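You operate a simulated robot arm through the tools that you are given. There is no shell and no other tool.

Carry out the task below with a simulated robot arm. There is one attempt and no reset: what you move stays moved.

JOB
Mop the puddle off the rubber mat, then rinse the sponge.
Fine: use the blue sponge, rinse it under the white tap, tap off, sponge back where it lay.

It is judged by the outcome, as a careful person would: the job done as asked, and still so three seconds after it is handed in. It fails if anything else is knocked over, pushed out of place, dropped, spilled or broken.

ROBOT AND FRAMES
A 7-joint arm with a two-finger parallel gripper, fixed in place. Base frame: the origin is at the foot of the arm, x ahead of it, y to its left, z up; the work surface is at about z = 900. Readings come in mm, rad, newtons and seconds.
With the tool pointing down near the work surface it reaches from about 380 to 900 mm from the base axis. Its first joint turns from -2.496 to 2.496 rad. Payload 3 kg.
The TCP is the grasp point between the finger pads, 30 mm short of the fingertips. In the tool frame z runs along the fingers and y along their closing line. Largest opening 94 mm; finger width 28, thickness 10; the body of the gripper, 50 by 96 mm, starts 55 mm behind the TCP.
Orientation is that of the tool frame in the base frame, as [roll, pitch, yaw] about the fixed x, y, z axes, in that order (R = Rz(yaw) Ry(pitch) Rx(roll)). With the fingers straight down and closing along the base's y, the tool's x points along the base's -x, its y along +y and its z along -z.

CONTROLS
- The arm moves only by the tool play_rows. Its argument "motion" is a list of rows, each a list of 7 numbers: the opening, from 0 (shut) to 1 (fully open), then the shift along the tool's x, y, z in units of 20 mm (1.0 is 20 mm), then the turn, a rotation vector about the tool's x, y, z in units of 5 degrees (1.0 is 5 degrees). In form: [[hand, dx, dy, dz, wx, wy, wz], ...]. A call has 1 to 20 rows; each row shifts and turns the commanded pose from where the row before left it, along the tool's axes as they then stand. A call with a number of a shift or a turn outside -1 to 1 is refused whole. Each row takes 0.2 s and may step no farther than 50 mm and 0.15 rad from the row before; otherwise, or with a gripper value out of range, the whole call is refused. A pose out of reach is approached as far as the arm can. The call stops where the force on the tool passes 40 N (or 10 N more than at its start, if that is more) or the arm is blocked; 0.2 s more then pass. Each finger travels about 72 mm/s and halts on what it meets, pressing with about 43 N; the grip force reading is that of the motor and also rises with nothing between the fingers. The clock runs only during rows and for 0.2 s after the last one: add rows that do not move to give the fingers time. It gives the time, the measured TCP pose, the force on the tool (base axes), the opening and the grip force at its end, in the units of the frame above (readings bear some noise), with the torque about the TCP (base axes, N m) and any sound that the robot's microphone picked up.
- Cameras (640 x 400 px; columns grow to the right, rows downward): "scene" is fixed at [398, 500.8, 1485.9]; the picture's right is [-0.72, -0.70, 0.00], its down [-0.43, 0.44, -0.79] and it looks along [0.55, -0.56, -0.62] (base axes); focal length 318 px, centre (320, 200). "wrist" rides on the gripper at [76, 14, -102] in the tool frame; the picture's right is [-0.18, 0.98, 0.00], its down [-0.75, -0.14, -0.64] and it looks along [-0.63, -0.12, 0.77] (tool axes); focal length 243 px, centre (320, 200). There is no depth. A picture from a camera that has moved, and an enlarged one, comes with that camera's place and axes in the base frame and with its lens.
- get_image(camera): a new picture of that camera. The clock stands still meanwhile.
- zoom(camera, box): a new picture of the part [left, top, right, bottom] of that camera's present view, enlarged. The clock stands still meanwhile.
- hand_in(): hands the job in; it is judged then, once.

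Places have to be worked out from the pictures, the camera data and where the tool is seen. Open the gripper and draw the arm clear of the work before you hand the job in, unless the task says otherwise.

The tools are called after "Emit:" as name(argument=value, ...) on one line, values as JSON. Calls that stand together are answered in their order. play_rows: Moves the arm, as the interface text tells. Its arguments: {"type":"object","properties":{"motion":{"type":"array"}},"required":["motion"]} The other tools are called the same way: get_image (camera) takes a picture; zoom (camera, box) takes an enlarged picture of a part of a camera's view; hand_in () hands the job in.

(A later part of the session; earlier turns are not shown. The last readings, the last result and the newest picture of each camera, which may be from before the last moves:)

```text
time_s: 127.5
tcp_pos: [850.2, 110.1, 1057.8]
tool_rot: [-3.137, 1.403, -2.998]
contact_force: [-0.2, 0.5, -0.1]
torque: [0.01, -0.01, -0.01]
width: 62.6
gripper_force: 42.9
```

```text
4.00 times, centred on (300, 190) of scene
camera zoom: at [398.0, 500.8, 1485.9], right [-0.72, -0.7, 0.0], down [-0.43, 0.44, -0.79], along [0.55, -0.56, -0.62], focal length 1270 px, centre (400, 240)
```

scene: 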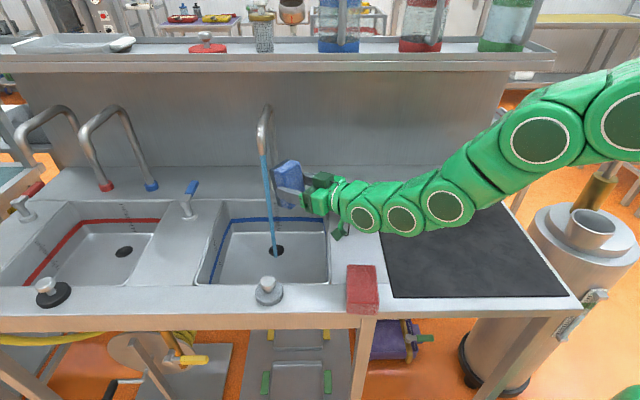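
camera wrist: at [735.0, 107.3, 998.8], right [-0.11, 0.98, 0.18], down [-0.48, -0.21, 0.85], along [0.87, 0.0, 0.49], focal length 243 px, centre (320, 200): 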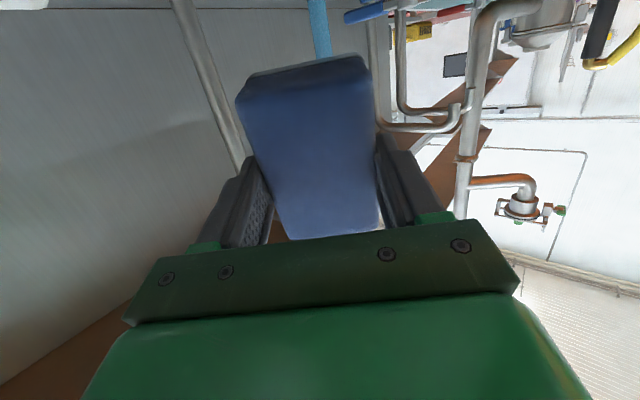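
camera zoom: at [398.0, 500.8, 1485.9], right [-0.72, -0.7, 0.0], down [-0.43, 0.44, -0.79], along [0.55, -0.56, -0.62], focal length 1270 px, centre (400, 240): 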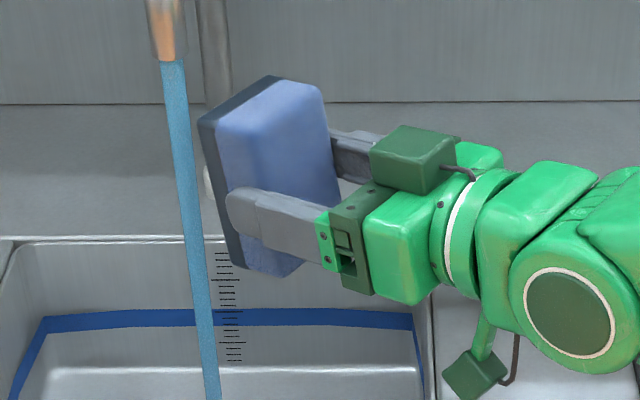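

The layer is unchanged. From where the water landed earlier I now put the stream at radius ≈945 mm, a bit nearer than I'd thought, so the face itself was probably missed. I'll tilt to 100°, lower, then advance so the full stream strikes the middle of the soiled face.

Emit:
play_rows(motion=[[0, 0, 0, 0, 0, -1, 0], [0, 0, 0, 0, 0, -1, 0], [0, 0, 0, 0, 0, -1, 0], [0, 0, 0, 0, 0, -1, 0], [0, 0.74, 0, -0.13, 0, 0, 0], [0, 0.74, 0, -0.13, 0, 0, 0], [0, 0.11, 0.118, 0.62, 0, 0, 0], [0, 0.11, 0.118, 0.62, 0, 0, 0], [0, 0.11, 0.118, 0.62, 0, 0, 0], [0, 0, 0, 0, 0, 0, 0], [0, 0, 0, 0, 0, 0, 0], [0, 0, 0, 0, 0, 0, 0], [0, 0, 0, 0, 0, 0, 0]])

Emit:
zoom(camera="scene", box=[230, 120, 350, 290])

Emit:
zoom(camera="scene", box=[245, 140, 305, 200])

Emit:
get_image(camera="wrist")

```text
time_s: 130.2
tcp_pos: [886.7, 122.4, 1026.0]
tool_rot: [-0.004, 1.394, 0.137]
contact_force: [-0.7, 0.1, 0.1]
torque: [-0.02, -0.01, 0.01]
width: 62.4
gripper_force: 43.1
```

```text
2.35 times, centred on (290, 205) of scene
camera zoom: at [398.0, 500.8, 1485.9], right [-0.72, -0.7, 0.0], down [-0.43, 0.44, -0.79], along [0.55, -0.56, -0.62], focal length 747 px, centre (391, 188)
```

zoom: 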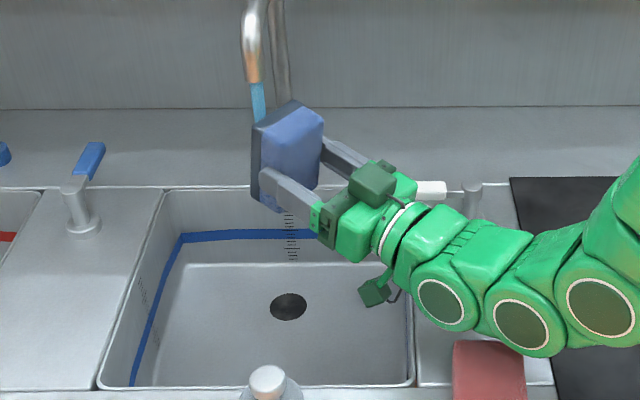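

```text
6.67 times, centred on (275, 170) of scene
camera zoom: at [398.0, 500.8, 1485.9], right [-0.72, -0.7, 0.0], down [-0.43, 0.44, -0.79], along [0.55, -0.56, -0.62], focal length 2117 px, centre (620, 400)
```

zoom: 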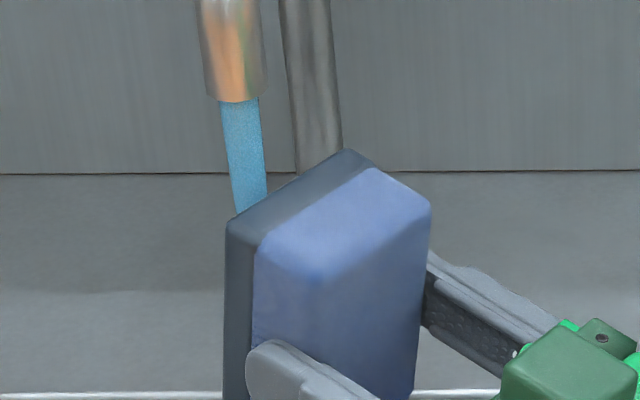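

```text
taken
camera wrist: at [797.4, 122.4, 932.9], right [-0.17, 0.97, 0.18], down [-0.74, -0.25, 0.63], along [0.65, -0.03, 0.76], focal length 243 px, centre (320, 200)
```

wrist: 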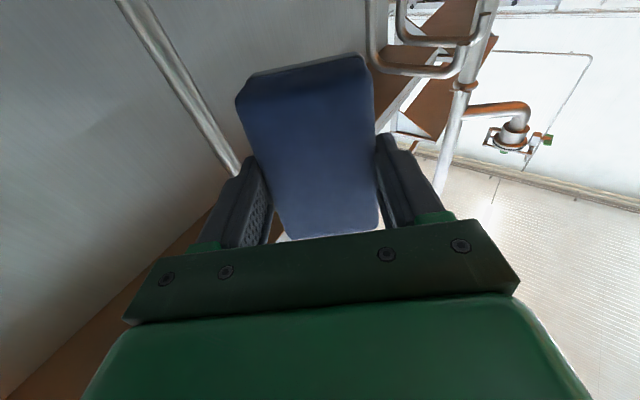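

The full stream now runs onto the soiled face, with nothing falling on to the drain directly. I'll hold about 4 s and compare.

Emit:
play_rows(motion=[[0, 0, 0, 0, 0, 0, 0], [0, 0, 0, 0, 0, 0, 0], [0, 0, 0, 0, 0, 0, 0], [0, 0, 0, 0, 0, 0, 0], [0, 0, 0, 0, 0, 0, 0], [0, 0, 0, 0, 0, 0, 0], [0, 0, 0, 0, 0, 0, 0], [0, 0, 0, 0, 0, 0, 0], [0, 0, 0, 0, 0, 0, 0], [0, 0, 0, 0, 0, 0, 0], [0, 0, 0, 0, 0, 0, 0], [0, 0, 0, 0, 0, 0, 0], [0, 0, 0, 0, 0, 0, 0], [0, 0, 0, 0, 0, 0, 0], [0, 0, 0, 0, 0, 0, 0], [0, 0, 0, 0, 0, 0, 0], [0, 0, 0, 0, 0, 0, 0], [0, 0, 0, 0, 0, 0, 0], [0, 0, 0, 0, 0, 0, 0], [0, 0, 0, 0, 0, 0, 0]])

Emit:
zoom(camera="scene", box=[245, 140, 305, 200])

Emit:
zoom(camera="wrist", box=[210, 20, 420, 180])

```text
time_s: 134.4
tcp_pos: [886.0, 121.4, 1028.1]
tool_rot: [-0.003, 1.396, 0.133]
contact_force: [0.6, 0.4, 0.3]
torque: [0.0, 0.04, 0.01]
width: 62.8
gripper_force: 42.6
```

```text
6.67 times, centred on (275, 170) of scene
camera zoom: at [398.0, 500.8, 1485.9], right [-0.72, -0.7, 0.0], down [-0.43, 0.44, -0.79], along [0.55, -0.56, -0.62], focal length 2117 px, centre (620, 400)
```

zoom: 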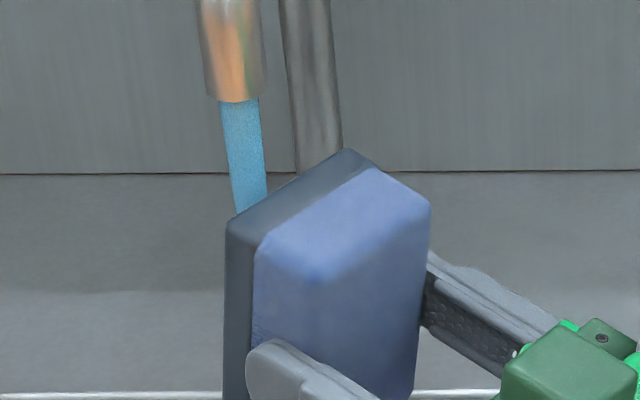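

```text
2.50 times, centred on (315, 100) of wrist
camera zoom: at [797.4, 122.5, 933.0], right [-0.17, 0.97, 0.18], down [-0.74, -0.25, 0.63], along [0.65, -0.03, 0.76], focal length 606 px, centre (332, 450)
```

zoom: 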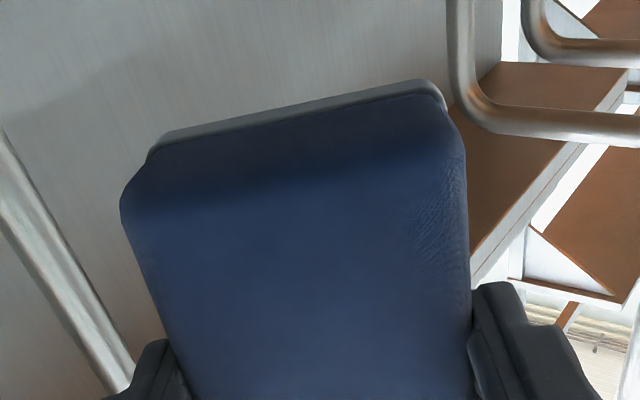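

No visible change, which suggests the dark band is simply the wetted part of the sponge. Water costs nothing but time, so I'll rinse a while longer, moving the face slowly left and right through the full stream.

Emit:
play_rows(motion=[[0, 0, 0.5, 0, 0, 0, 0], [0, 0, 0.5, 0, 0, 0, 0], [0, 0, 0, 0, 0, 0, 0], [0, 0, 0, 0, 0, 0, 0], [0, 0, 0, 0, 0, 0, 0], [0, 0, -0.5, 0, 0, 0, 0], [0, 0, -0.5, 0, 0, 0, 0], [0, 0, -0.5, 0, 0, 0, 0], [0, 0, -0.5, 0, 0, 0, 0], [0, 0, 0, 0, 0, 0, 0], [0, 0, 0, 0, 0, 0, 0], [0, 0, 0, 0, 0, 0, 0], [0, 0, 0.5, 0, 0, 0, 0], [0, 0, 0.5, 0, 0, 0, 0], [0, 0, 0, 0, 0, 0, 0], [0, 0, 0, 0, 0, 0, 0], [0, 0, 0, 0, 0, 0, 0], [0, 0, 0, 0, 0, 0, 0], [0, 0, 0, 0, 0, 0, 0], [0, 0, 0, 0, 0, 0, 0]])

Emit:
zoom(camera="scene", box=[245, 140, 305, 200])

Emit:
get_image(camera="scene")

```text
time_s: 138.7
tcp_pos: [886.8, 122.5, 1027.3]
tool_rot: [-0.002, 1.394, 0.137]
contact_force: [-1.0, -0.6, -0.2]
torque: [0.01, 0.01, 0.01]
width: 62.6
gripper_force: 42.4
```

```text
6.67 times, centred on (275, 170) of scene
camera zoom: at [398.0, 500.8, 1485.9], right [-0.72, -0.7, 0.0], down [-0.43, 0.44, -0.79], along [0.55, -0.56, -0.62], focal length 2117 px, centre (620, 400)
```

zoom: 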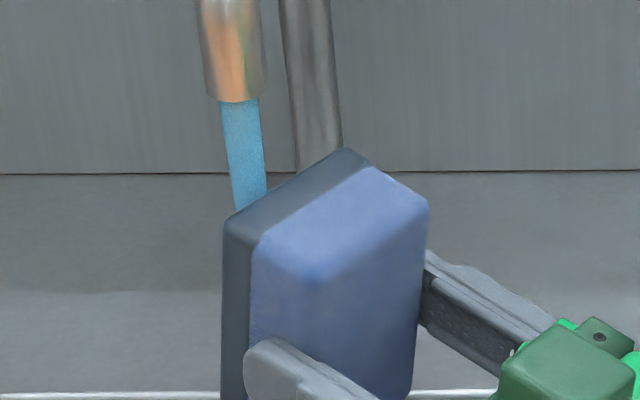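

```text
taken
```

scene: 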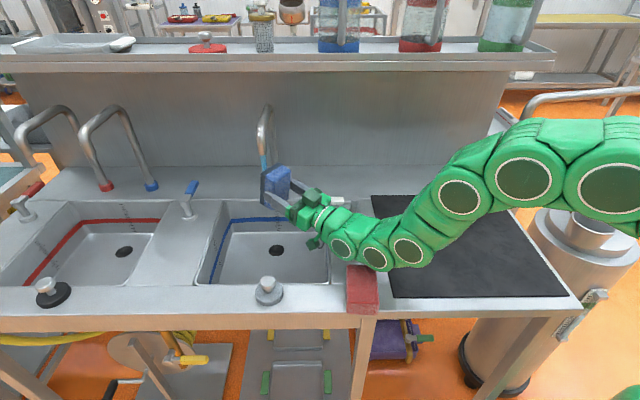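

Still no change. One more thing a careful person would do is rinse low inside the basin rather than above the rim. I'll retreat, return to the 30° tilt, and take the sponge under the full stream but lower, inside the sink.

Emit:
play_rows(motion=[[0, -0.11, -0.118, -0.62, 0, 0, 0], [0, -0.11, -0.118, -0.62, 0, 0, 0], [0, -0.11, -0.118, -0.62, 0, 0, 0], [0, -0.74, 0, 0.13, 0, 0, 0], [0, -0.74, 0, 0.13, 0, 0, 0], [0, 0, 0, 0, 0, 1, 0], [0, 0, 0, 0, 0, 1, 0], [0, 0, 0, 0, 0, 1, 0], [0, 0, 0, 0, 0, 1, 0], [0, 0, 0, 0, 0, 1, 0], [0, 0, 0, 0, 0, 1, 0], [0, 0, 0, 0, 0, 1, 0], [0, 0, 0, 0, 0, 1, 0], [0, 0, 0, 0, 0, 1, 0], [0, 0, 0, 0, 0, 1, 0], [0, 0, 0, 0, 0, 1, 0], [0, 0, 0, 0, 0, 1, 0], [0, 0, 0, 0, 0, 1, 0], [0, 0, 0, 0, 0, 1, 0], [0, 0, 0, 0, 0, 0, 0]])

Emit:
play_rows(motion=[[0, -0.15, 0.089, 0.905, 0, 0, 0], [0, -0.15, 0.089, 0.905, 0, 0, 0], [0, -0.15, 0.089, 0.905, 0, 0, 0], [0, -0.15, 0.089, 0.905, 0, 0, 0], [0, -0.15, 0.089, 0.905, 0, 0, 0], [0, -0.15, 0.089, 0.905, 0, 0, 0], [0, -0.15, 0.089, 0.905, 0, 0, 0], [0, 0.406, 0, 0.704, 0, 0, 0], [0, 0.406, 0, 0.704, 0, 0, 0], [0, 0.406, 0, 0.704, 0, 0, 0], [0, 0.406, 0, 0.704, 0, 0, 0], [0, 0, 0, 0, 0, 0, 0], [0, 0, 0, 0, 0, 0, 0], [0, 0, 0, 0, 0, 0, 0], [0, 0, 0, 0, 0, 0, 0], [0, 0, 0, 0, 0, 0, 0], [0, 0, 0, 0, 0, 0, 0], [0, 0, 0, 0, 0, 0, 0]])

Emit:
zoom(camera="scene", box=[230, 140, 330, 260])

Emit:
get_image(camera="wrist")

```text
time_s: 142.8
tcp_pos: [848.9, 110.1, 1056.3]
tool_rot: [3.141, 0.525, -3.0]
contact_force: [-0.4, 0.8, -1.5]
torque: [-0.02, 0.04, 0.0]
width: 62.6
gripper_force: 43.3
```

```text
time_s: 146.7
tcp_pos: [930.3, 132.3, 892.1]
tool_rot: [-3.142, 0.523, -3.001]
contact_force: [-0.1, -0.4, -0.7]
torque: [-0.04, 0.02, -0.01]
width: 62.7
gripper_force: 42.6
```

```text
3.33 times, centred on (280, 200) of scene
camera zoom: at [398.0, 500.8, 1485.9], right [-0.72, -0.7, 0.0], down [-0.43, 0.44, -0.79], along [0.55, -0.56, -0.62], focal length 1059 px, centre (453, 200)
```

zoom: 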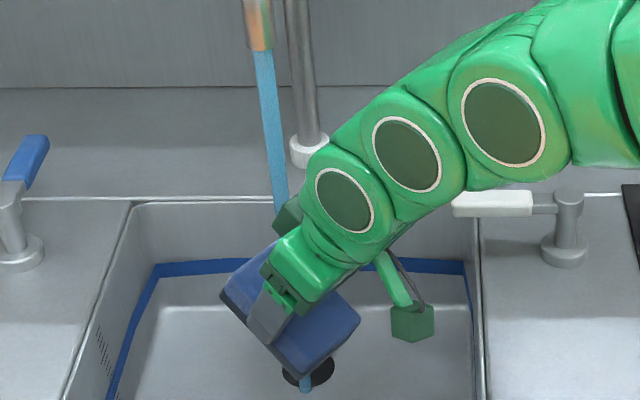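

```text
taken
camera wrist: at [812.2, 130.1, 941.6], right [0.02, 1.0, 0.09], down [0.35, -0.09, 0.93], along [0.94, 0.01, -0.35], focal length 243 px, centre (320, 200)
```

wrist: 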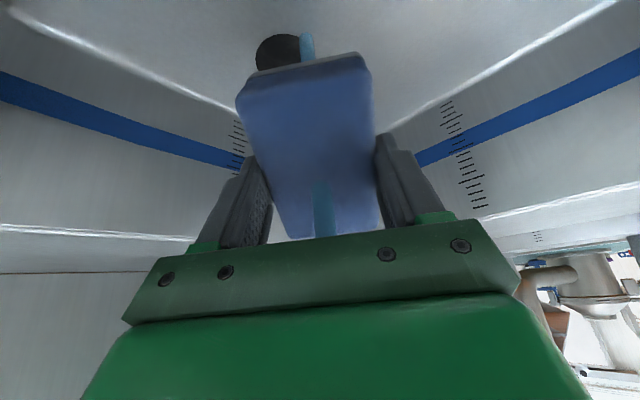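

Now some water also shows below the sponge by the drain. I'll zoom in to see whether it's run-off from the sponge or the stream passing beside it.

Emit:
zoom(camera="wrist", box=[200, 10, 440, 250])

Emit:
zoom(camera="scene", box=[250, 200, 310, 270])

```text
1.67 times, centred on (320, 130) of wrist
camera zoom: at [812.2, 130.1, 941.6], right [0.02, 1.0, 0.09], down [0.35, -0.09, 0.93], along [0.94, 0.01, -0.35], focal length 404 px, centre (320, 317)
```

zoom: 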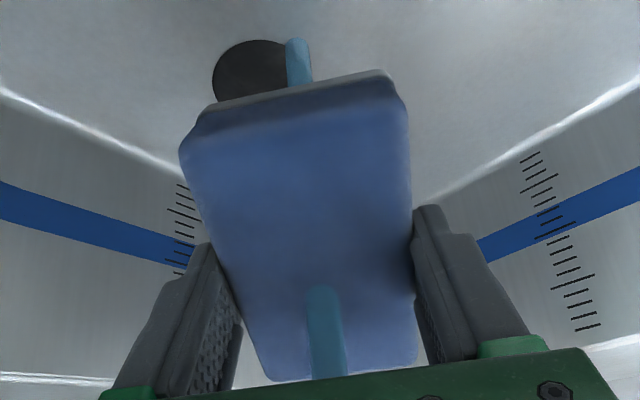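

```text
5.71 times, centred on (280, 235) of scene
camera zoom: at [398.0, 500.8, 1485.9], right [-0.72, -0.7, 0.0], down [-0.43, 0.44, -0.79], along [0.55, -0.56, -0.62], focal length 1815 px, centre (549, 0)
```

zoom: 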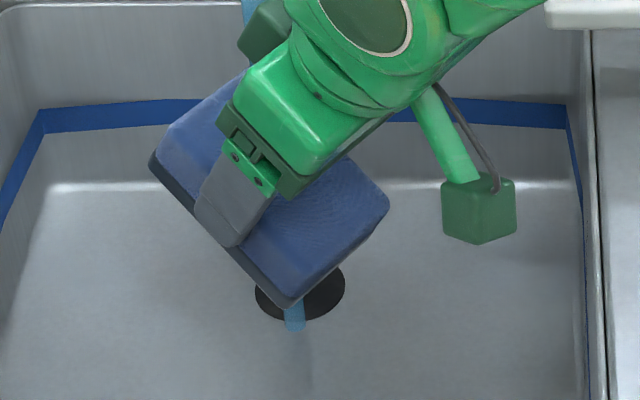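

Water is visible both on top of the sponge and leaving it towards the drain. I'll look at the full scene and hold a little longer here to see if the band changes.

Emit:
play_rows(motion=[[0, 0, 0, 0, 0, 0, 0], [0, 0, 0, 0, 0, 0, 0], [0, 0, 0, 0, 0, 0, 0], [0, 0, 0, 0, 0, 0, 0], [0, 0, 0, 0, 0, 0, 0], [0, 0, 0, 0, 0, 0, 0], [0, 0, 0, 0, 0, 0, 0], [0, 0, 0, 0, 0, 0, 0], [0, 0, 0, 0, 0, 0, 0], [0, 0, 0, 0, 0, 0, 0], [0, 0, 0, 0, 0, 0, 0], [0, 0, 0, 0, 0, 0, 0], [0, 0, 0, 0, 0, 0, 0], [0, 0, 0, 0, 0, 0, 0], [0, 0, 0, 0, 0, 0, 0]])

Emit:
get_image(camera="scene")

Emit:
zoom(camera="scene", box=[250, 200, 310, 270])

Emit:
zoom(camera="wrist", box=[200, 10, 440, 250])

```text
time_s: 149.8
tcp_pos: [930.8, 132.8, 892.5]
tool_rot: [3.141, 0.527, -3.002]
contact_force: [0.0, 0.3, 0.5]
torque: [0.01, 0.02, -0.01]
width: 62.7
gripper_force: 42.8
```

```text
taken
```

scene: 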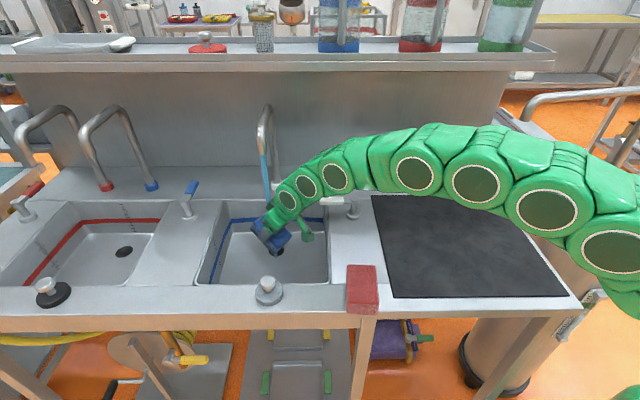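

```text
5.71 times, centred on (280, 235) of scene
camera zoom: at [398.0, 500.8, 1485.9], right [-0.72, -0.7, 0.0], down [-0.43, 0.44, -0.79], along [0.55, -0.56, -0.62], focal length 1815 px, centre (549, 0)
```

zoom: 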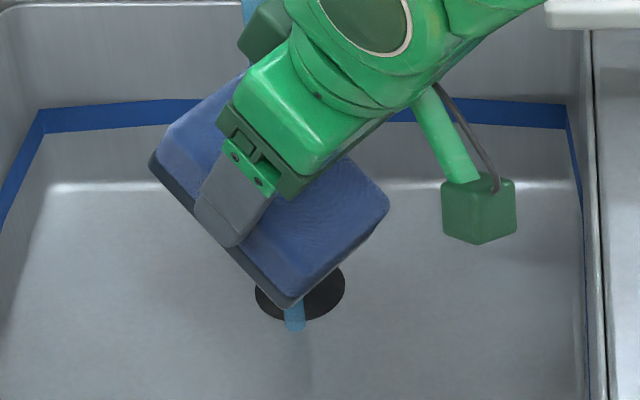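

```text
1.67 times, centred on (320, 130) of wrist
camera zoom: at [812.2, 130.1, 941.6], right [0.02, 1.0, 0.09], down [0.35, -0.09, 0.93], along [0.94, 0.01, -0.35], focal length 404 px, centre (320, 317)
```

zoom: 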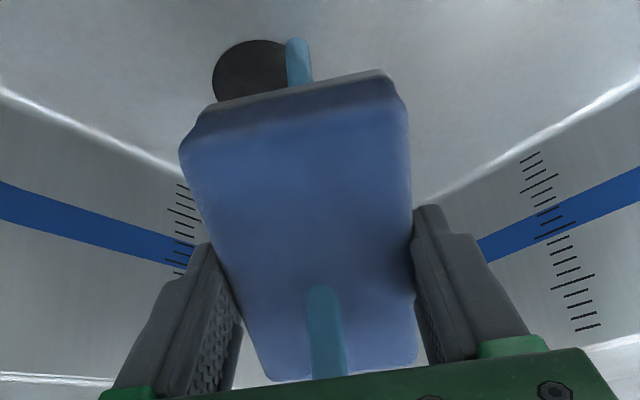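

The stream seems to be cut off only when the sponge is held above the rim, so the earlier holds did count as contact, including about 15 s at full flow. I consider the sponge well rinsed. Next I'll lift it out, bring it back to vertical, and head for the rim.

Emit:
play_rows(motion=[[0, -0.406, 0, -0.704, 0, 0, 0], [0, -0.406, 0, -0.704, 0, 0, 0], [0, -0.406, 0, -0.704, 0, 0, 0], [0, -0.406, 0, -0.704, 0, 0, 0], [0, 0, 0, 0, 0, 0, 0], [0, 0, 0, 0, 0, 0, 0], [0, 0, 0, 0, 0, 0, 0], [0, 0, 0, 0, 0, 0, 0], [0, 0, 0, 0, 0, 0, 0], [0, 0, 0, 0, 0, 0, 0], [0, 0, 0, 0, 0, 0, 0], [0, 0, 0, 0, 0, 0, 0], [0, 0, 0, 0, 0, 0, 0], [0, 0, 0, 0, 0, 0, 0], [0, 0, 0, 0, 0, 0, 0], [0, 0, 0, 0, 0, 0, 0], [0, 0, 0, 0, 0, 0, 0], [0, 0, 0, 0, 0, 0, 0]])

Emit:
get_image(camera="wrist")

Emit:
get_image(camera="scene")

```text
time_s: 153.7
tcp_pos: [929.1, 133.5, 957.1]
tool_rot: [-3.141, 0.528, -3.001]
contact_force: [-1.0, 0.0, 0.7]
torque: [-0.01, -0.01, 0.04]
width: 62.5
gripper_force: 43.0
```

```text
taken
camera wrist: at [810.6, 130.9, 1006.5], right [0.02, 1.0, 0.09], down [0.35, -0.09, 0.93], along [0.94, 0.01, -0.35], focal length 243 px, centre (320, 200)
```

wrist: 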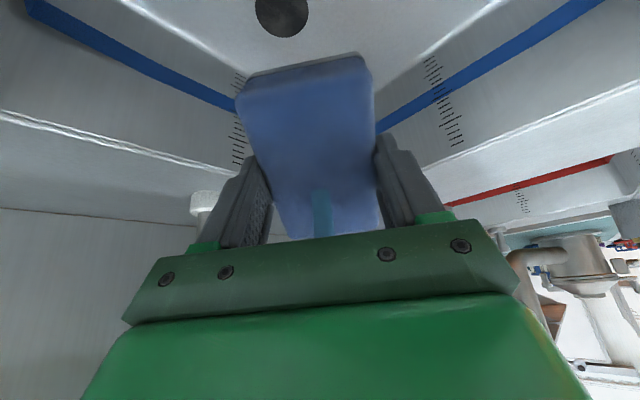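

```text
taken
```

scene: 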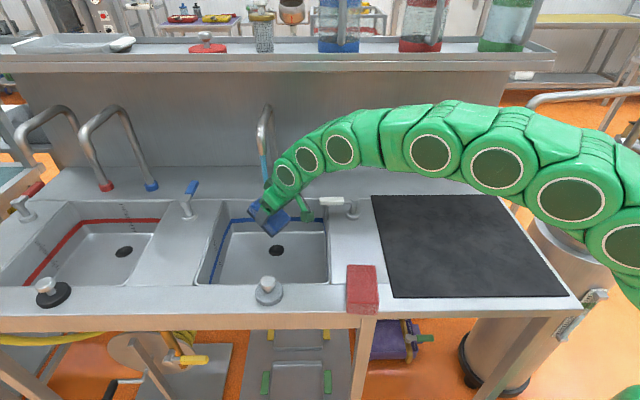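

At this height the stream is cut by the sponge and I held it 3 s more. A quick close look at the band before leaving.

Emit:
zoom(camera="wrist", box=[200, 30, 440, 250])

Emit:
zoom(camera="scene", box=[240, 180, 310, 250])

```text
1.82 times, centred on (320, 140) of wrist
camera zoom: at [810.6, 130.9, 1006.5], right [0.02, 1.0, 0.09], down [0.35, -0.09, 0.93], along [0.94, 0.01, -0.35], focal length 441 px, centre (320, 309)
```

zoom: 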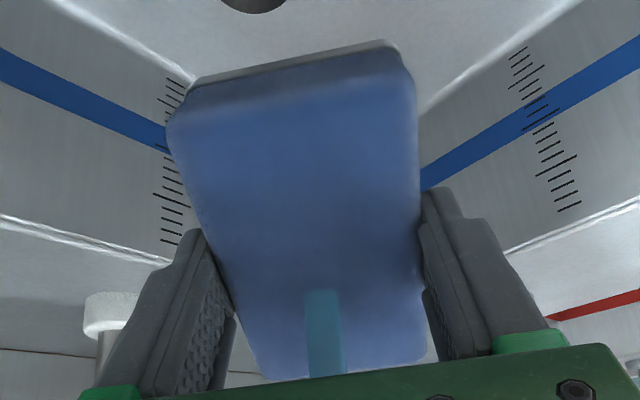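

```text
5.71 times, centred on (275, 215) of scene
camera zoom: at [398.0, 500.8, 1485.9], right [-0.72, -0.7, 0.0], down [-0.43, 0.44, -0.79], along [0.55, -0.56, -0.62], focal length 1815 px, centre (577, 114)
```

zoom: 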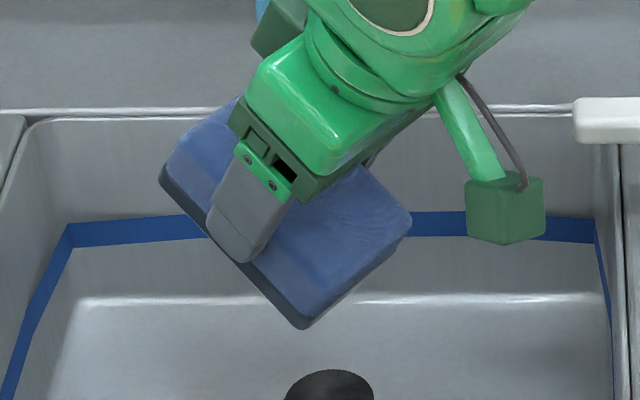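

The band looks the same, and I've now rinsed it in every practical attitude at full flow. I'll go on: retreat along the axis, untilt, and turn to the placing yaw.

Emit:
play_rows(motion=[[0, 0.15, -0.089, -0.905, 0, 0, 0], [0, 0.15, -0.089, -0.905, 0, 0, 0], [0, 0.15, -0.089, -0.905, 0, 0, 0], [0, 0.15, -0.089, -0.905, 0, 0, 0], [0, 0.15, -0.089, -0.905, 0, 0, 0], [0, 0.15, -0.089, -0.905, 0, 0, 0], [0, 0.8, 0, -0.5, 0, 0, 0], [0, 0.8, 0, -0.5, 0, 0, 0], [0, 0, 0, 0, 0, 1, 0], [0, 0, 0, 0, 0, 1, 0], [0, 0, 0, 0, 0, 1, 0], [0, 0, 0, 0, 0, 1, 0], [0, 0, 0, 0, 0, 1, 0], [0, 0, 0, 0, 0, 1, 0], [0, 0, 0, 0, 0, 0, 0]])

Emit:
play_rows(motion=[[0, 0, 0, 0, 0, 0, 1], [0, 0, 0, 0, 0, 0, 1], [0, 0, 0, 0, 0, 0, 1], [0, 0, 0, 0, 0, 0, 1], [0, 0, 0, 0, 0, 0, 1], [0, 0, 0, 0, 0, 0, 1], [0, 0, 0, 0, 0, 0, 1], [0, 0, 0, 0, 0, 0, 1], [0, 0, 0, 0, 0, 0, 1], [0, 0, 0, 0, 0, 0, 1], [0, 0, 0, 0, 0, 0, 1], [0, 0, 0, 0, 0, 0, 0.6], [0, 0, 0, 0, 0, 0, 0]])

Emit:
get_image(camera="scene")

Emit:
get_image(camera="wrist")

```text
time_s: 156.8
tcp_pos: [824.7, 108.8, 1043.2]
tool_rot: [-3.14, 0.002, -3.002]
contact_force: [0.2, -0.2, -0.5]
torque: [0.0, -0.02, 0.0]
width: 62.7
gripper_force: 43.2
```

```text
time_s: 159.7
tcp_pos: [824.5, 108.3, 1044.7]
tool_rot: [3.139, 0.002, 2.266]
contact_force: [0.4, -0.5, -0.3]
torque: [0.0, -0.02, -0.02]
width: 62.7
gripper_force: 43.4
```

```text
taken
```

scene: 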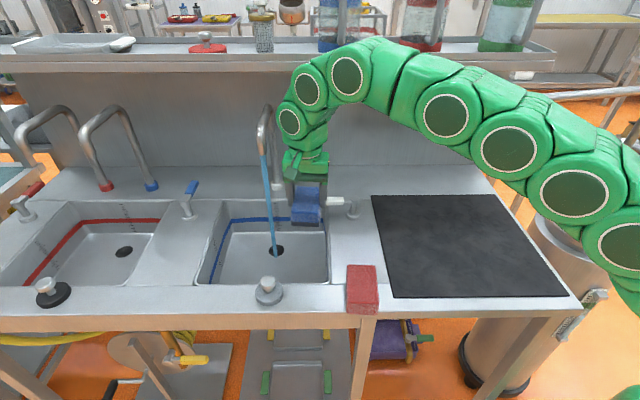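

```text
taken
camera wrist: at [785.2, 174.3, 1145.7], right [0.87, 0.49, 0.0], down [0.37, -0.67, 0.64], along [0.32, -0.56, -0.77], focal length 243 px, centre (320, 200)
```

wrist: 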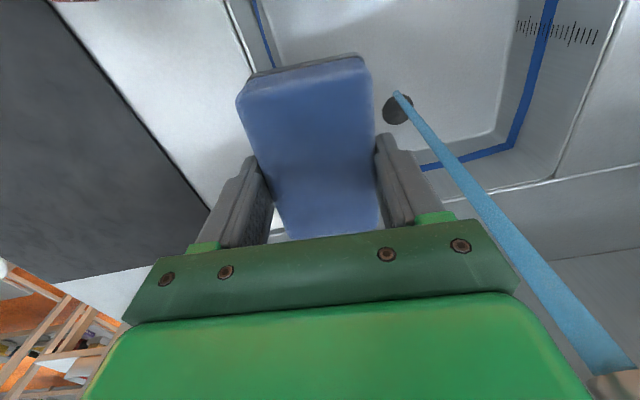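

Vertical again at the right yaw, with the sponge secure. I'll fly over the sink towards the spot on the rim from where I picked it up, stepping down and out past the stopper.

Emit:
play_rows(motion=[[0, 0.9025, 0.5325, 0.0735, 0, 0, 0], [0, 0.9025, 0.5325, 0.0735, 0, 0, 0], [0, 0.9025, 0.5325, 0.0735, 0, 0, 0], [0, 0.9025, 0.5325, 0.0735, 0, 0, 0], [0, 0.9025, 0.5325, 0.0735, 0, 0, 0], [0, 0.9025, 0.5325, 0.0735, 0, 0, 0], [0, 0.9025, 0.5325, 0.0735, 0, 0, 0], [0, 0.9025, 0.5325, 0.0735, 0, 0, 0], [0, 0.9025, 0.5325, 0.0735, 0, 0, 0], [0, 0.9025, 0.5325, 0.0735, 0, 0, 0], [0, 0, 0, 0, 0, 0, 0]])

Emit:
get_image(camera="scene")

```text
time_s: 162.1
tcp_pos: [788.8, 316.2, 1029.0]
tool_rot: [3.14, 0.001, 2.268]
contact_force: [0.2, 0.4, -0.1]
torque: [0.04, -0.01, -0.02]
width: 62.7
gripper_force: 43.0
```

```text
taken
```

scene: 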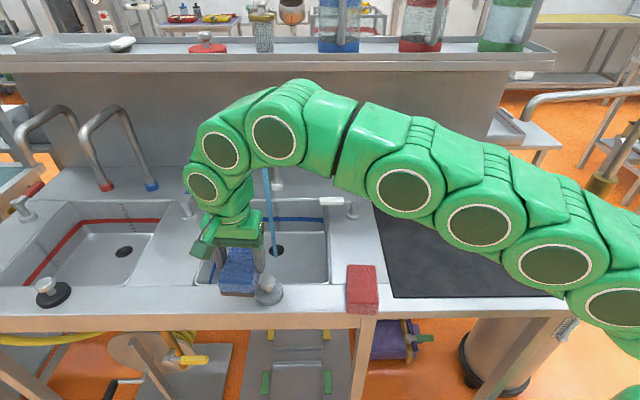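

I'm above the rim near the stopper. I'll check the sponge's look here, then step outward and down.

Emit:
zoom(camera="scene", box=[200, 220, 300, 310])

Emit:
play_rows(motion=[[0, -0.1, 0.9, 1, 0, 0, 0], [0, -0.04, 0.39, 0.625, 0, 0, 0], [0, -0.04, 0.39, 0.625, 0, 0, 0], [0, -0.05, 0.48, 1, 0, 0, 0], [0, 0, 0, 0.5, 0, 0, 0], [0, 0, 0, 0, 0, 0, 0]])

Emit:
zoom(camera="scene", box=[170, 220, 310, 320])

```text
4.44 times, centred on (250, 265) of scene
camera zoom: at [398.0, 500.8, 1485.9], right [-0.72, -0.7, 0.0], down [-0.43, 0.44, -0.79], along [0.55, -0.56, -0.62], focal length 1412 px, centre (631, -89)
```

zoom: 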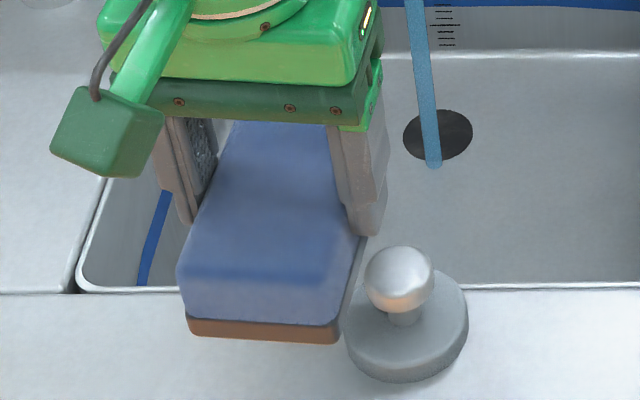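

```text
time_s: 163.4
tcp_pos: [824.0, 339.0, 953.5]
tool_rot: [3.14, 0.003, 2.27]
contact_force: [0.8, 0.2, -0.6]
torque: [-0.01, 0.04, 0.01]
width: 62.4
gripper_force: 43.5
```

```text
4.00 times, centred on (240, 270) of scene
camera zoom: at [398.0, 500.8, 1485.9], right [-0.72, -0.7, 0.0], down [-0.43, 0.44, -0.79], along [0.55, -0.56, -0.62], focal length 1270 px, centre (640, -80)
```

zoom: 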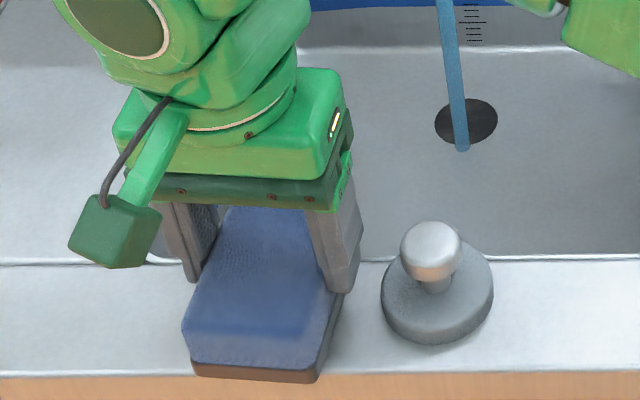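

Here the band shows as a glossy strip reflecting its surroundings, the same watery look the puddle had, so puddle water may still be counted in the sponge. Recomputing, the stream is at radius ≈953, so at full flow my last pass only grazed the soiled face. Before setting the sponge down I'll go back and rinse that face squarely.

Emit:
play_rows(motion=[[0, 0, 0, -0.5, 0, 0, 0], [0, 0.05, -0.48, -1, 0, 0, 0], [0, 0.04, -0.39, -0.625, 0, 0, 0], [0, 0.04, -0.39, -0.625, 0, 0, 0], [0, 0.1, -0.9, -1, 0, 0, 0], [0, -0.9025, -0.5325, -0.0735, 0, 0, 0], [0, -0.9025, -0.5325, -0.0735, 0, 0, 0], [0, -0.9025, -0.5325, -0.0735, 0, 0, 0], [0, -0.9025, -0.5325, -0.0735, 0, 0, 0], [0, -0.9025, -0.5325, -0.0735, 0, 0, 0], [0, -0.9025, -0.5325, -0.0735, 0, 0, 0], [0, -0.9025, -0.5325, -0.0735, 0, 0, 0], [0, -0.9025, -0.5325, -0.0735, 0, 0, 0], [0, -0.9025, -0.5325, -0.0735, 0, 0, 0], [0, -0.9025, -0.5325, -0.0735, 0, 0, 0], [0, 0, 0, 0, 0, 0, 0]])

Emit:
play_rows(motion=[[0, 0, 0, 0, 0, 0, -1], [0, 0, 0, 0, 0, 0, -1], [0, 0, 0, 0, 0, 0, -1], [0, 0, 0, 0, 0, 0, -1], [0, 0, 0, 0, 0, 0, -1], [0, 0, 0, 0, 0, 0, -1], [0, 0, 0, 0, 0, 0, -1], [0, 0, 0, 0, 0, 0, -1], [0, 0, 0, 0, 0, 0, -1], [0, 0, 0, 0, 0, 0, -1], [0, 0, 0, 0, 0, 0, -1], [0, 0, 0, 0, 0, 0, -0.6], [0, 0, 0, 0, 0, -1, 0], [0, 0, 0, 0, 0, -1, 0], [0, 0, 0, 0, 0, -1, 0], [0, 0, 0, 0, 0, -1, 0], [0, 0, 0, 0, 0, -1, 0], [0, 0, 0, 0, 0, -1, 0], [0, 0, 0, 0, 0, 0, 0]])

```text
time_s: 166.8
tcp_pos: [823.3, 109.9, 1045.8]
tool_rot: [3.14, 0.002, 2.269]
contact_force: [0.1, 0.7, -0.5]
torque: [0.01, -0.01, 0.03]
width: 62.7
gripper_force: 43.1
```

```text
time_s: 170.8
tcp_pos: [822.3, 108.5, 1044.2]
tool_rot: [-3.139, 0.526, -3.002]
contact_force: [1.1, 0.7, -0.7]
torque: [-0.01, 0.01, -0.02]
width: 62.8
gripper_force: 43.2
```

I'm at the 30° tilt near the sink. I'll move a little outward and up to keep the forearm well above the red sponge, then tilt to 100° again.

Emit:
play_rows(motion=[[0, -0.755, 0, 0.09, 0, 0, 0], [0, -0.755, 0, 0.09, 0, 0, 0], [0, 0, 0, 0, 0, -1, 0], [0, 0, 0, 0, 0, -1, 0], [0, 0, 0, 0, 0, -1, 0], [0, 0, 0, 0, 0, -1, 0], [0, 0, 0, 0, 0, -1, 0], [0, 0, 0, 0, 0, -1, 0], [0, 0, 0, 0, 0, -1, 0], [0, 0, 0, 0, 0, -1, 0], [0, 0, 0, 0, 0, -1, 0], [0, 0, 0, 0, 0, -1, 0], [0, 0, 0, 0, 0, -1, 0], [0, 0, 0, 0, 0, -1, 0], [0, 0, 0, 0, 0, -1, 0], [0, 0, 0, 0, 0, -1, 0], [0, 0.74, 0, -0.13, 0, 0, 0], [0, 0.74, 0, -0.13, 0, 0, 0], [0, 0, 0, 0, 0, 0, 0]])

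Emit:
get_image(camera="scene")

```text
time_s: 174.8
tcp_pos: [852.3, 111.0, 1026.8]
tool_rot: [-0.004, 1.392, 0.137]
contact_force: [-0.6, 0.2, 0.0]
torque: [-0.01, 0.02, 0.01]
width: 62.6
gripper_force: 42.7
```

```text
taken
```

scene: 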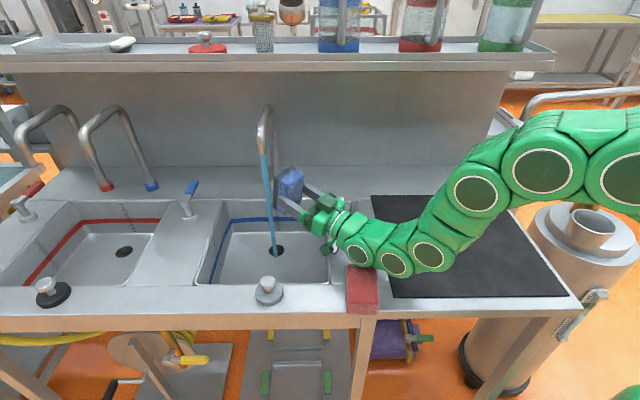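

The forearm looks close to the red sponge. I'll zoom in there before going further.

Emit:
zoom(camera="scene", box=[310, 200, 450, 330])

Emit:
get_image(camera="wrist")

```text
3.08 times, centred on (380, 265) of scene
camera zoom: at [398.0, 500.8, 1485.9], right [-0.72, -0.7, 0.0], down [-0.43, 0.44, -0.79], along [0.55, -0.56, -0.62], focal length 977 px, centre (135, 0)
```

zoom: 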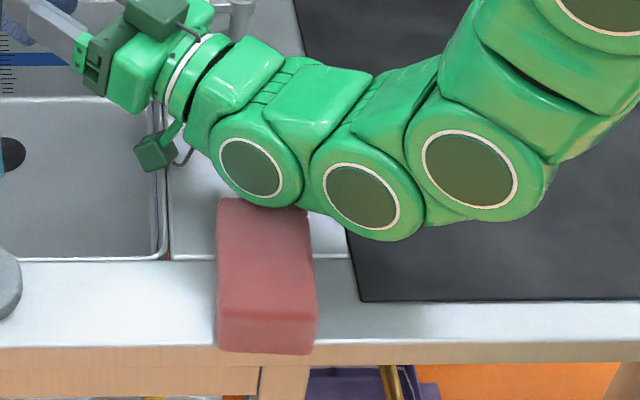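

```text
taken
camera wrist: at [762.8, 111.6, 932.2], right [-0.17, 0.97, 0.18], down [-0.74, -0.25, 0.63], along [0.65, -0.03, 0.76], focal length 243 px, centre (320, 200)
```

wrist: 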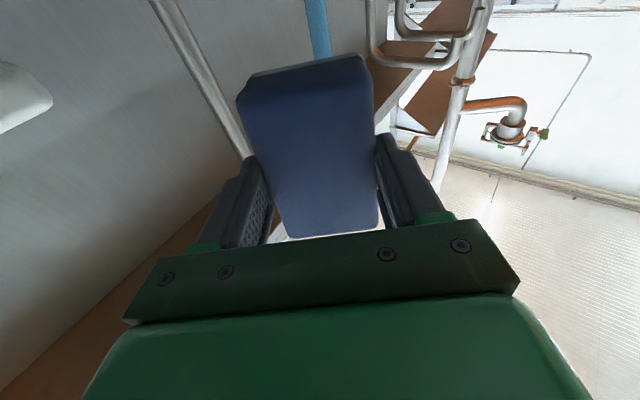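

The red sponge hasn't moved and there's a visible gap. Moving outward takes the low joint away from it. I'll advance so the full stream hits the middle of the soiled face, and hold.

Emit:
play_rows(motion=[[0, 0.128, 0.123, 0.728, 0, 0, 0], [0, 0.128, 0.123, 0.728, 0, 0, 0], [0, 0.128, 0.123, 0.728, 0, 0, 0], [0, 0, 0, 0, 0, 0, 0], [0, 0, 0, 0, 0, 0, 0], [0, 0, 0, 0, 0, 0, 0], [0, 0, 0, 0, 0, 0, 0], [0, 0, 0, 0, 0, 0, 0], [0, 0, 0, 0, 0, 0, 0], [0, 0, 0, 0, 0, 0, 0], [0, 0, 0, 0, 0, 0, 0], [0, 0, 0, 0, 0, 0, 0], [0, 0, 0, 0, 0, 0, 0], [0, 0, 0, 0, 0, 0, 0], [0, 0, 0, 0, 0, 0, 0], [0, 0, 0, 0, 0, 0, 0], [0, 0, 0, 0, 0, 0, 0], [0, 0, 0, 0, 0, 0, 0]])

Emit:
zoom(camera="scene", box=[245, 140, 305, 200])

Emit:
zoom(camera="scene", box=[230, 130, 390, 310])

```text
time_s: 178.7
tcp_pos: [894.4, 125.8, 1025.2]
tool_rot: [-0.005, 1.392, 0.136]
contact_force: [0.5, 0.2, -0.2]
torque: [-0.01, 0.02, -0.02]
width: 62.5
gripper_force: 43.2
```

```text
6.67 times, centred on (275, 170) of scene
camera zoom: at [398.0, 500.8, 1485.9], right [-0.72, -0.7, 0.0], down [-0.43, 0.44, -0.79], along [0.55, -0.56, -0.62], focal length 2117 px, centre (620, 400)
```

zoom: 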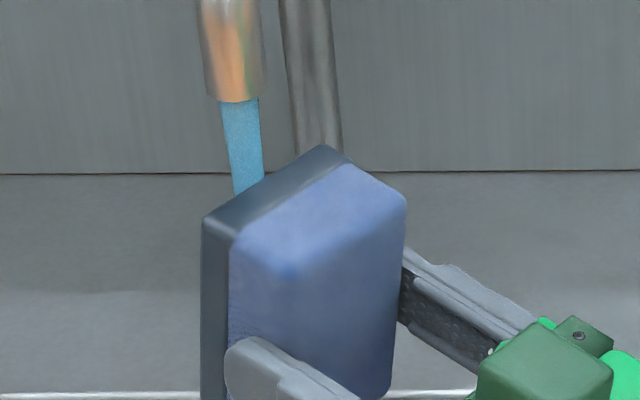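

```text
2.22 times, centred on (310, 220) of scene
camera zoom: at [398.0, 500.8, 1485.9], right [-0.72, -0.7, 0.0], down [-0.43, 0.44, -0.79], along [0.55, -0.56, -0.62], focal length 706 px, centre (342, 156)
```

zoom: 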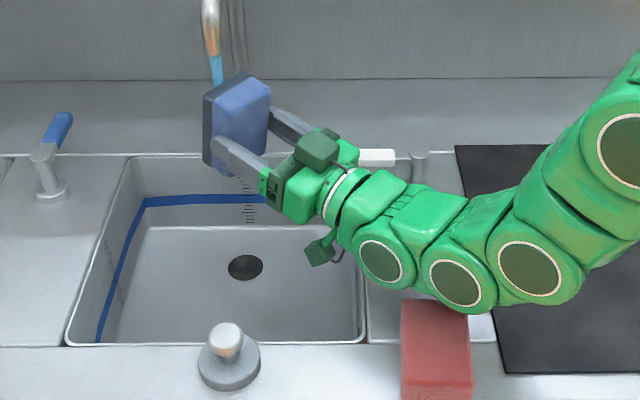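

The stream runs onto the soiled face and the red sponge is undisturbed. I'll hold again with small in-and-out movements.

Emit:
play_rows(motion=[[0, 0, 0, 0.2, 0, 0, 0], [0, 0, 0, 0, 0, 0, 0], [0, 0, 0, 0, 0, 0, 0], [0, 0, 0, 0, 0, 0, 0], [0, 0, 0, 0, 0, 0, 0], [0, 0, 0.8, 0, 0, 0, 0], [0, 0, 0, 0, 0, 0, 0], [0, 0, 0, 0, 0, 0, 0], [0, 0, 0, 0, 0, 0, 0], [0, 0, -0.8, 0, 0, 0, 0], [0, 0, -0.8, 0, 0, 0, 0], [0, 0, 0, 0, 0, 0, 0], [0, 0, 0, 0, 0, 0, 0], [0, 0, 0, 0, 0, 0, 0], [0, 0, 0.8, 0, 0, 0, 0], [0, 0, 0, -0.2, 0, 0, 0], [0, 0, 0, 0, 0, 0, 0], [0, 0, 0, 0, 0, 0, 0], [0, 0, 0, 0, 0, 0, 0], [0, 0, 0, 0, 0, 0, 0]])

Emit:
zoom(camera="scene", box=[245, 140, 305, 200])

Emit:
get_image(camera="scene")

```text
time_s: 182.8
tcp_pos: [893.8, 125.1, 1026.5]
tool_rot: [-0.003, 1.393, 0.134]
contact_force: [0.4, 0.2, -0.4]
torque: [-0.03, -0.02, 0.0]
width: 62.4
gripper_force: 42.5
```

```text
6.67 times, centred on (275, 170) of scene
camera zoom: at [398.0, 500.8, 1485.9], right [-0.72, -0.7, 0.0], down [-0.43, 0.44, -0.79], along [0.55, -0.56, -0.62], focal length 2117 px, centre (620, 400)
```

zoom: 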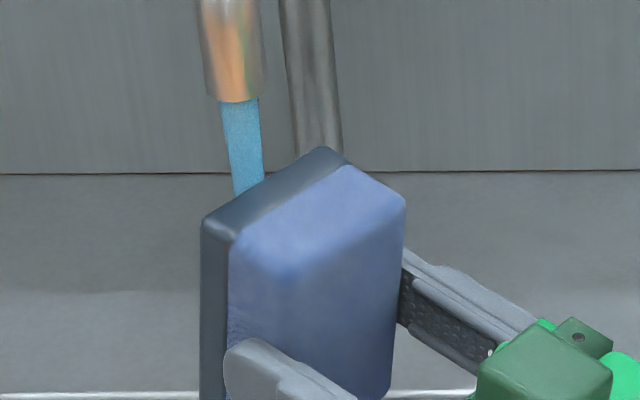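

```text
taken
```

scene: 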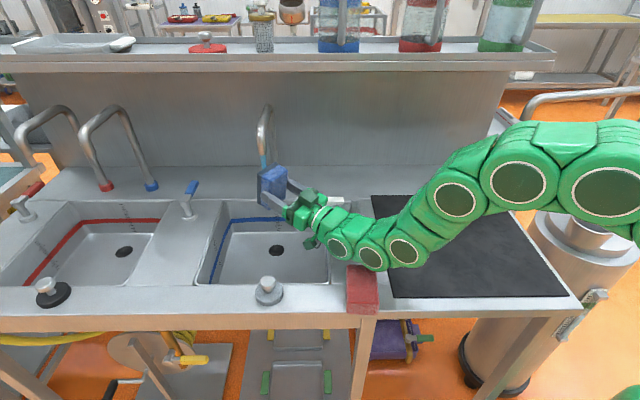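

The band hasn't changed under any treatment, so I take it as just the wetted zone; the sponge has had ample rinsing under the white tap. I'll retreat, return the tool to vertical, and head back to the rim.

Emit:
play_rows(motion=[[0, -0.128, -0.123, -0.728, 0, 0, 0], [0, -0.128, -0.123, -0.728, 0, 0, 0], [0, -0.128, -0.123, -0.728, 0, 0, 0], [0, -0.74, 0, 0.13, 0, 0, 0], [0, -0.74, 0, 0.13, 0, 0, 0], [0, 0, 0, 0, 0, 1, 0], [0, 0, 0, 0, 0, 1, 0], [0, 0, 0, 0, 0, 1, 0], [0, 0, 0, 0, 0, 1, 0], [0, 0, 0, 0, 0, 1, 0], [0, 0, 0, 0, 0, 1, 0], [0, 0, 0, 0, 0, 1, 0], [0, 0, 0, 0, 0, 1, 0], [0, 0, 0, 0, 0, 1, 0], [0, 0, 0, 0, 0, 1, 0], [0, 0, 0, 0, 0, 1, 0], [0, 0, 0, 0, 0, 1, 0], [0, 0, 0, 0, 0, 1, 0], [0, 0, 0, 0, 0, 1, 0], [0, 0, 0, 0, 0, 0, 0]])

Emit:
play_rows(motion=[[0, 0.755, 0, -0.09, 0, 0, 0], [0, 0.755, 0, -0.09, 0, 0, 0], [0, 0, 0, 0, 0, 1, 0], [0, 0, 0, 0, 0, 1, 0], [0, 0, 0, 0, 0, 1, 0], [0, 0, 0, 0, 0, 1, 0], [0, 0, 0, 0, 0, 1, 0], [0, 0, 0, 0, 0, 1, 0], [0, 0, 0, 0, 0, 0, 1], [0, 0, 0, 0, 0, 0, 1], [0, 0, 0, 0, 0, 0, 1], [0, 0, 0, 0, 0, 0, 1], [0, 0, 0, 0, 0, 0, 1], [0, 0, 0, 0, 0, 0, 1], [0, 0, 0, 0, 0, 0, 1], [0, 0, 0, 0, 0, 0, 1], [0, 0, 0, 0, 0, 0, 1], [0, 0, 0, 0, 0, 0, 1], [0, 0, 0, 0, 0, 0, 1], [0, 0, 0, 0, 0, 0, 0.6]])

Emit:
get_image(camera="scene")

```text
time_s: 187.1
tcp_pos: [851.4, 111.4, 1056.2]
tool_rot: [-3.14, 0.526, -3.002]
contact_force: [0.5, 0.3, 0.2]
torque: [0.0, 0.0, 0.03]
width: 62.7
gripper_force: 43.0
```

```text
time_s: 191.2
tcp_pos: [823.8, 108.4, 1044.3]
tool_rot: [3.139, 0.001, 2.268]
contact_force: [-0.7, 0.7, -1.2]
torque: [0.0, -0.01, -0.03]
width: 62.5
gripper_force: 43.2
```

```text
taken
```

scene: 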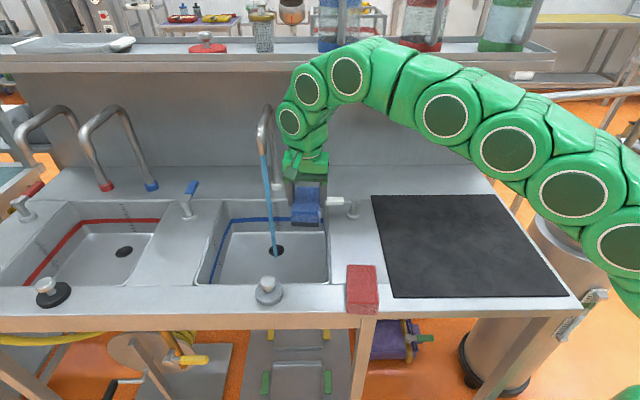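

Everything is in place. I'll carry the sponge back to the rim along the same path as before.

Emit:
play_rows(motion=[[0, 0.9025, 0.5325, 0.0735, 0, 0, 0], [0, 0.9025, 0.5325, 0.0735, 0, 0, 0], [0, 0.9025, 0.5325, 0.0735, 0, 0, 0], [0, 0.9025, 0.5325, 0.0735, 0, 0, 0], [0, 0.9025, 0.5325, 0.0735, 0, 0, 0], [0, 0.9025, 0.5325, 0.0735, 0, 0, 0], [0, 0.9025, 0.5325, 0.0735, 0, 0, 0], [0, 0.9025, 0.5325, 0.0735, 0, 0, 0], [0, 0.9025, 0.5325, 0.0735, 0, 0, 0], [0, 0.9025, 0.5325, 0.0735, 0, 0, 0], [0, -0.1, 0.9, 1, 0, 0, 0], [0, -0.04, 0.39, 0.625, 0, 0, 0], [0, -0.04, 0.39, 0.625, 0, 0, 0], [0, -0.05, 0.48, 1, 0, 0, 0], [0, 0, 0, 0.5, 0, 0, 0], [0, 0, 0, 0, 0, 0, 0]])

Emit:
zoom(camera="scene", box=[170, 220, 310, 320])

Emit:
get_image(camera="wrist")

```text
time_s: 194.7
tcp_pos: [824.8, 340.1, 954.9]
tool_rot: [3.138, 0.002, 2.269]
contact_force: [0.6, 0.7, -0.1]
torque: [0.01, 0.03, 0.04]
width: 62.5
gripper_force: 42.9
```

```text
4.00 times, centred on (240, 270) of scene
camera zoom: at [398.0, 500.8, 1485.9], right [-0.72, -0.7, 0.0], down [-0.43, 0.44, -0.79], along [0.55, -0.56, -0.62], focal length 1270 px, centre (640, -80)
```

zoom: 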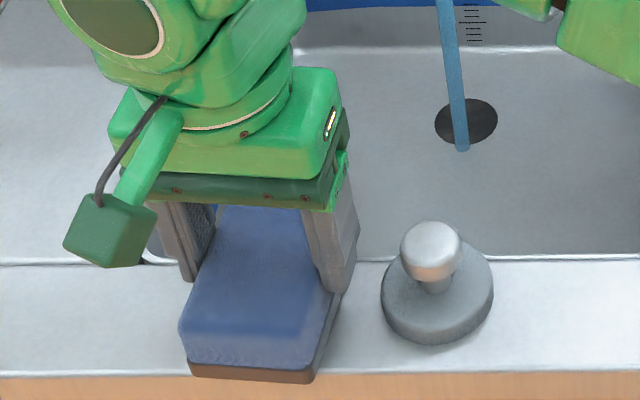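

```text
taken
camera wrist: at [786.7, 406.7, 1055.8], right [0.87, 0.49, 0.0], down [0.37, -0.67, 0.64], along [0.32, -0.56, -0.77], focal length 243 px, centre (320, 200)
```

wrist: 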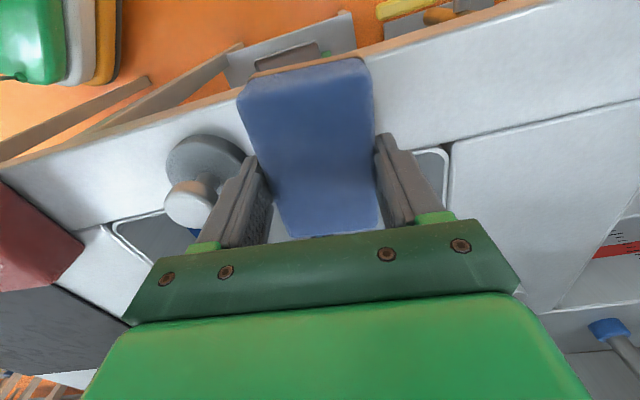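

The sponge is about 5 mm above the rim at the drop-off spot. I'll lower it 4 mm and open just enough to release, since the stopper is close by.

Emit:
play_rows(motion=[[0, 0, 0, 0.1, 0, 0, 0], [0, 0, 0, 0.1, 0, 0, 0], [0, 0, 0, 0, 0, 0, 0], [0.76, 0, 0, 0, 0, 0, 0], [0.76, 0, 0, 0, 0, 0, 0], [0.76, 0, 0, 0, 0, 0, 0], [0.76, 0, 0, 0, 0, 0, 0]])

Emit:
zoom(camera="scene", box=[170, 220, 310, 320])

```text
time_s: 196.2
tcp_pos: [824.2, 339.9, 949.6]
tool_rot: [3.141, 0.002, 2.27]
contact_force: [0.3, -1.2, 0.5]
torque: [-0.01, -0.03, 0.02]
width: 71.4
gripper_force: 0.1
```

```text
4.00 times, centred on (240, 270) of scene
camera zoom: at [398.0, 500.8, 1485.9], right [-0.72, -0.7, 0.0], down [-0.43, 0.44, -0.79], along [0.55, -0.56, -0.62], focal length 1270 px, centre (640, -80)
```

zoom: 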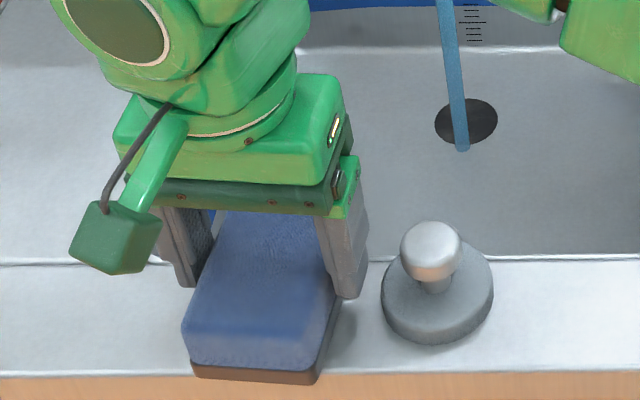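

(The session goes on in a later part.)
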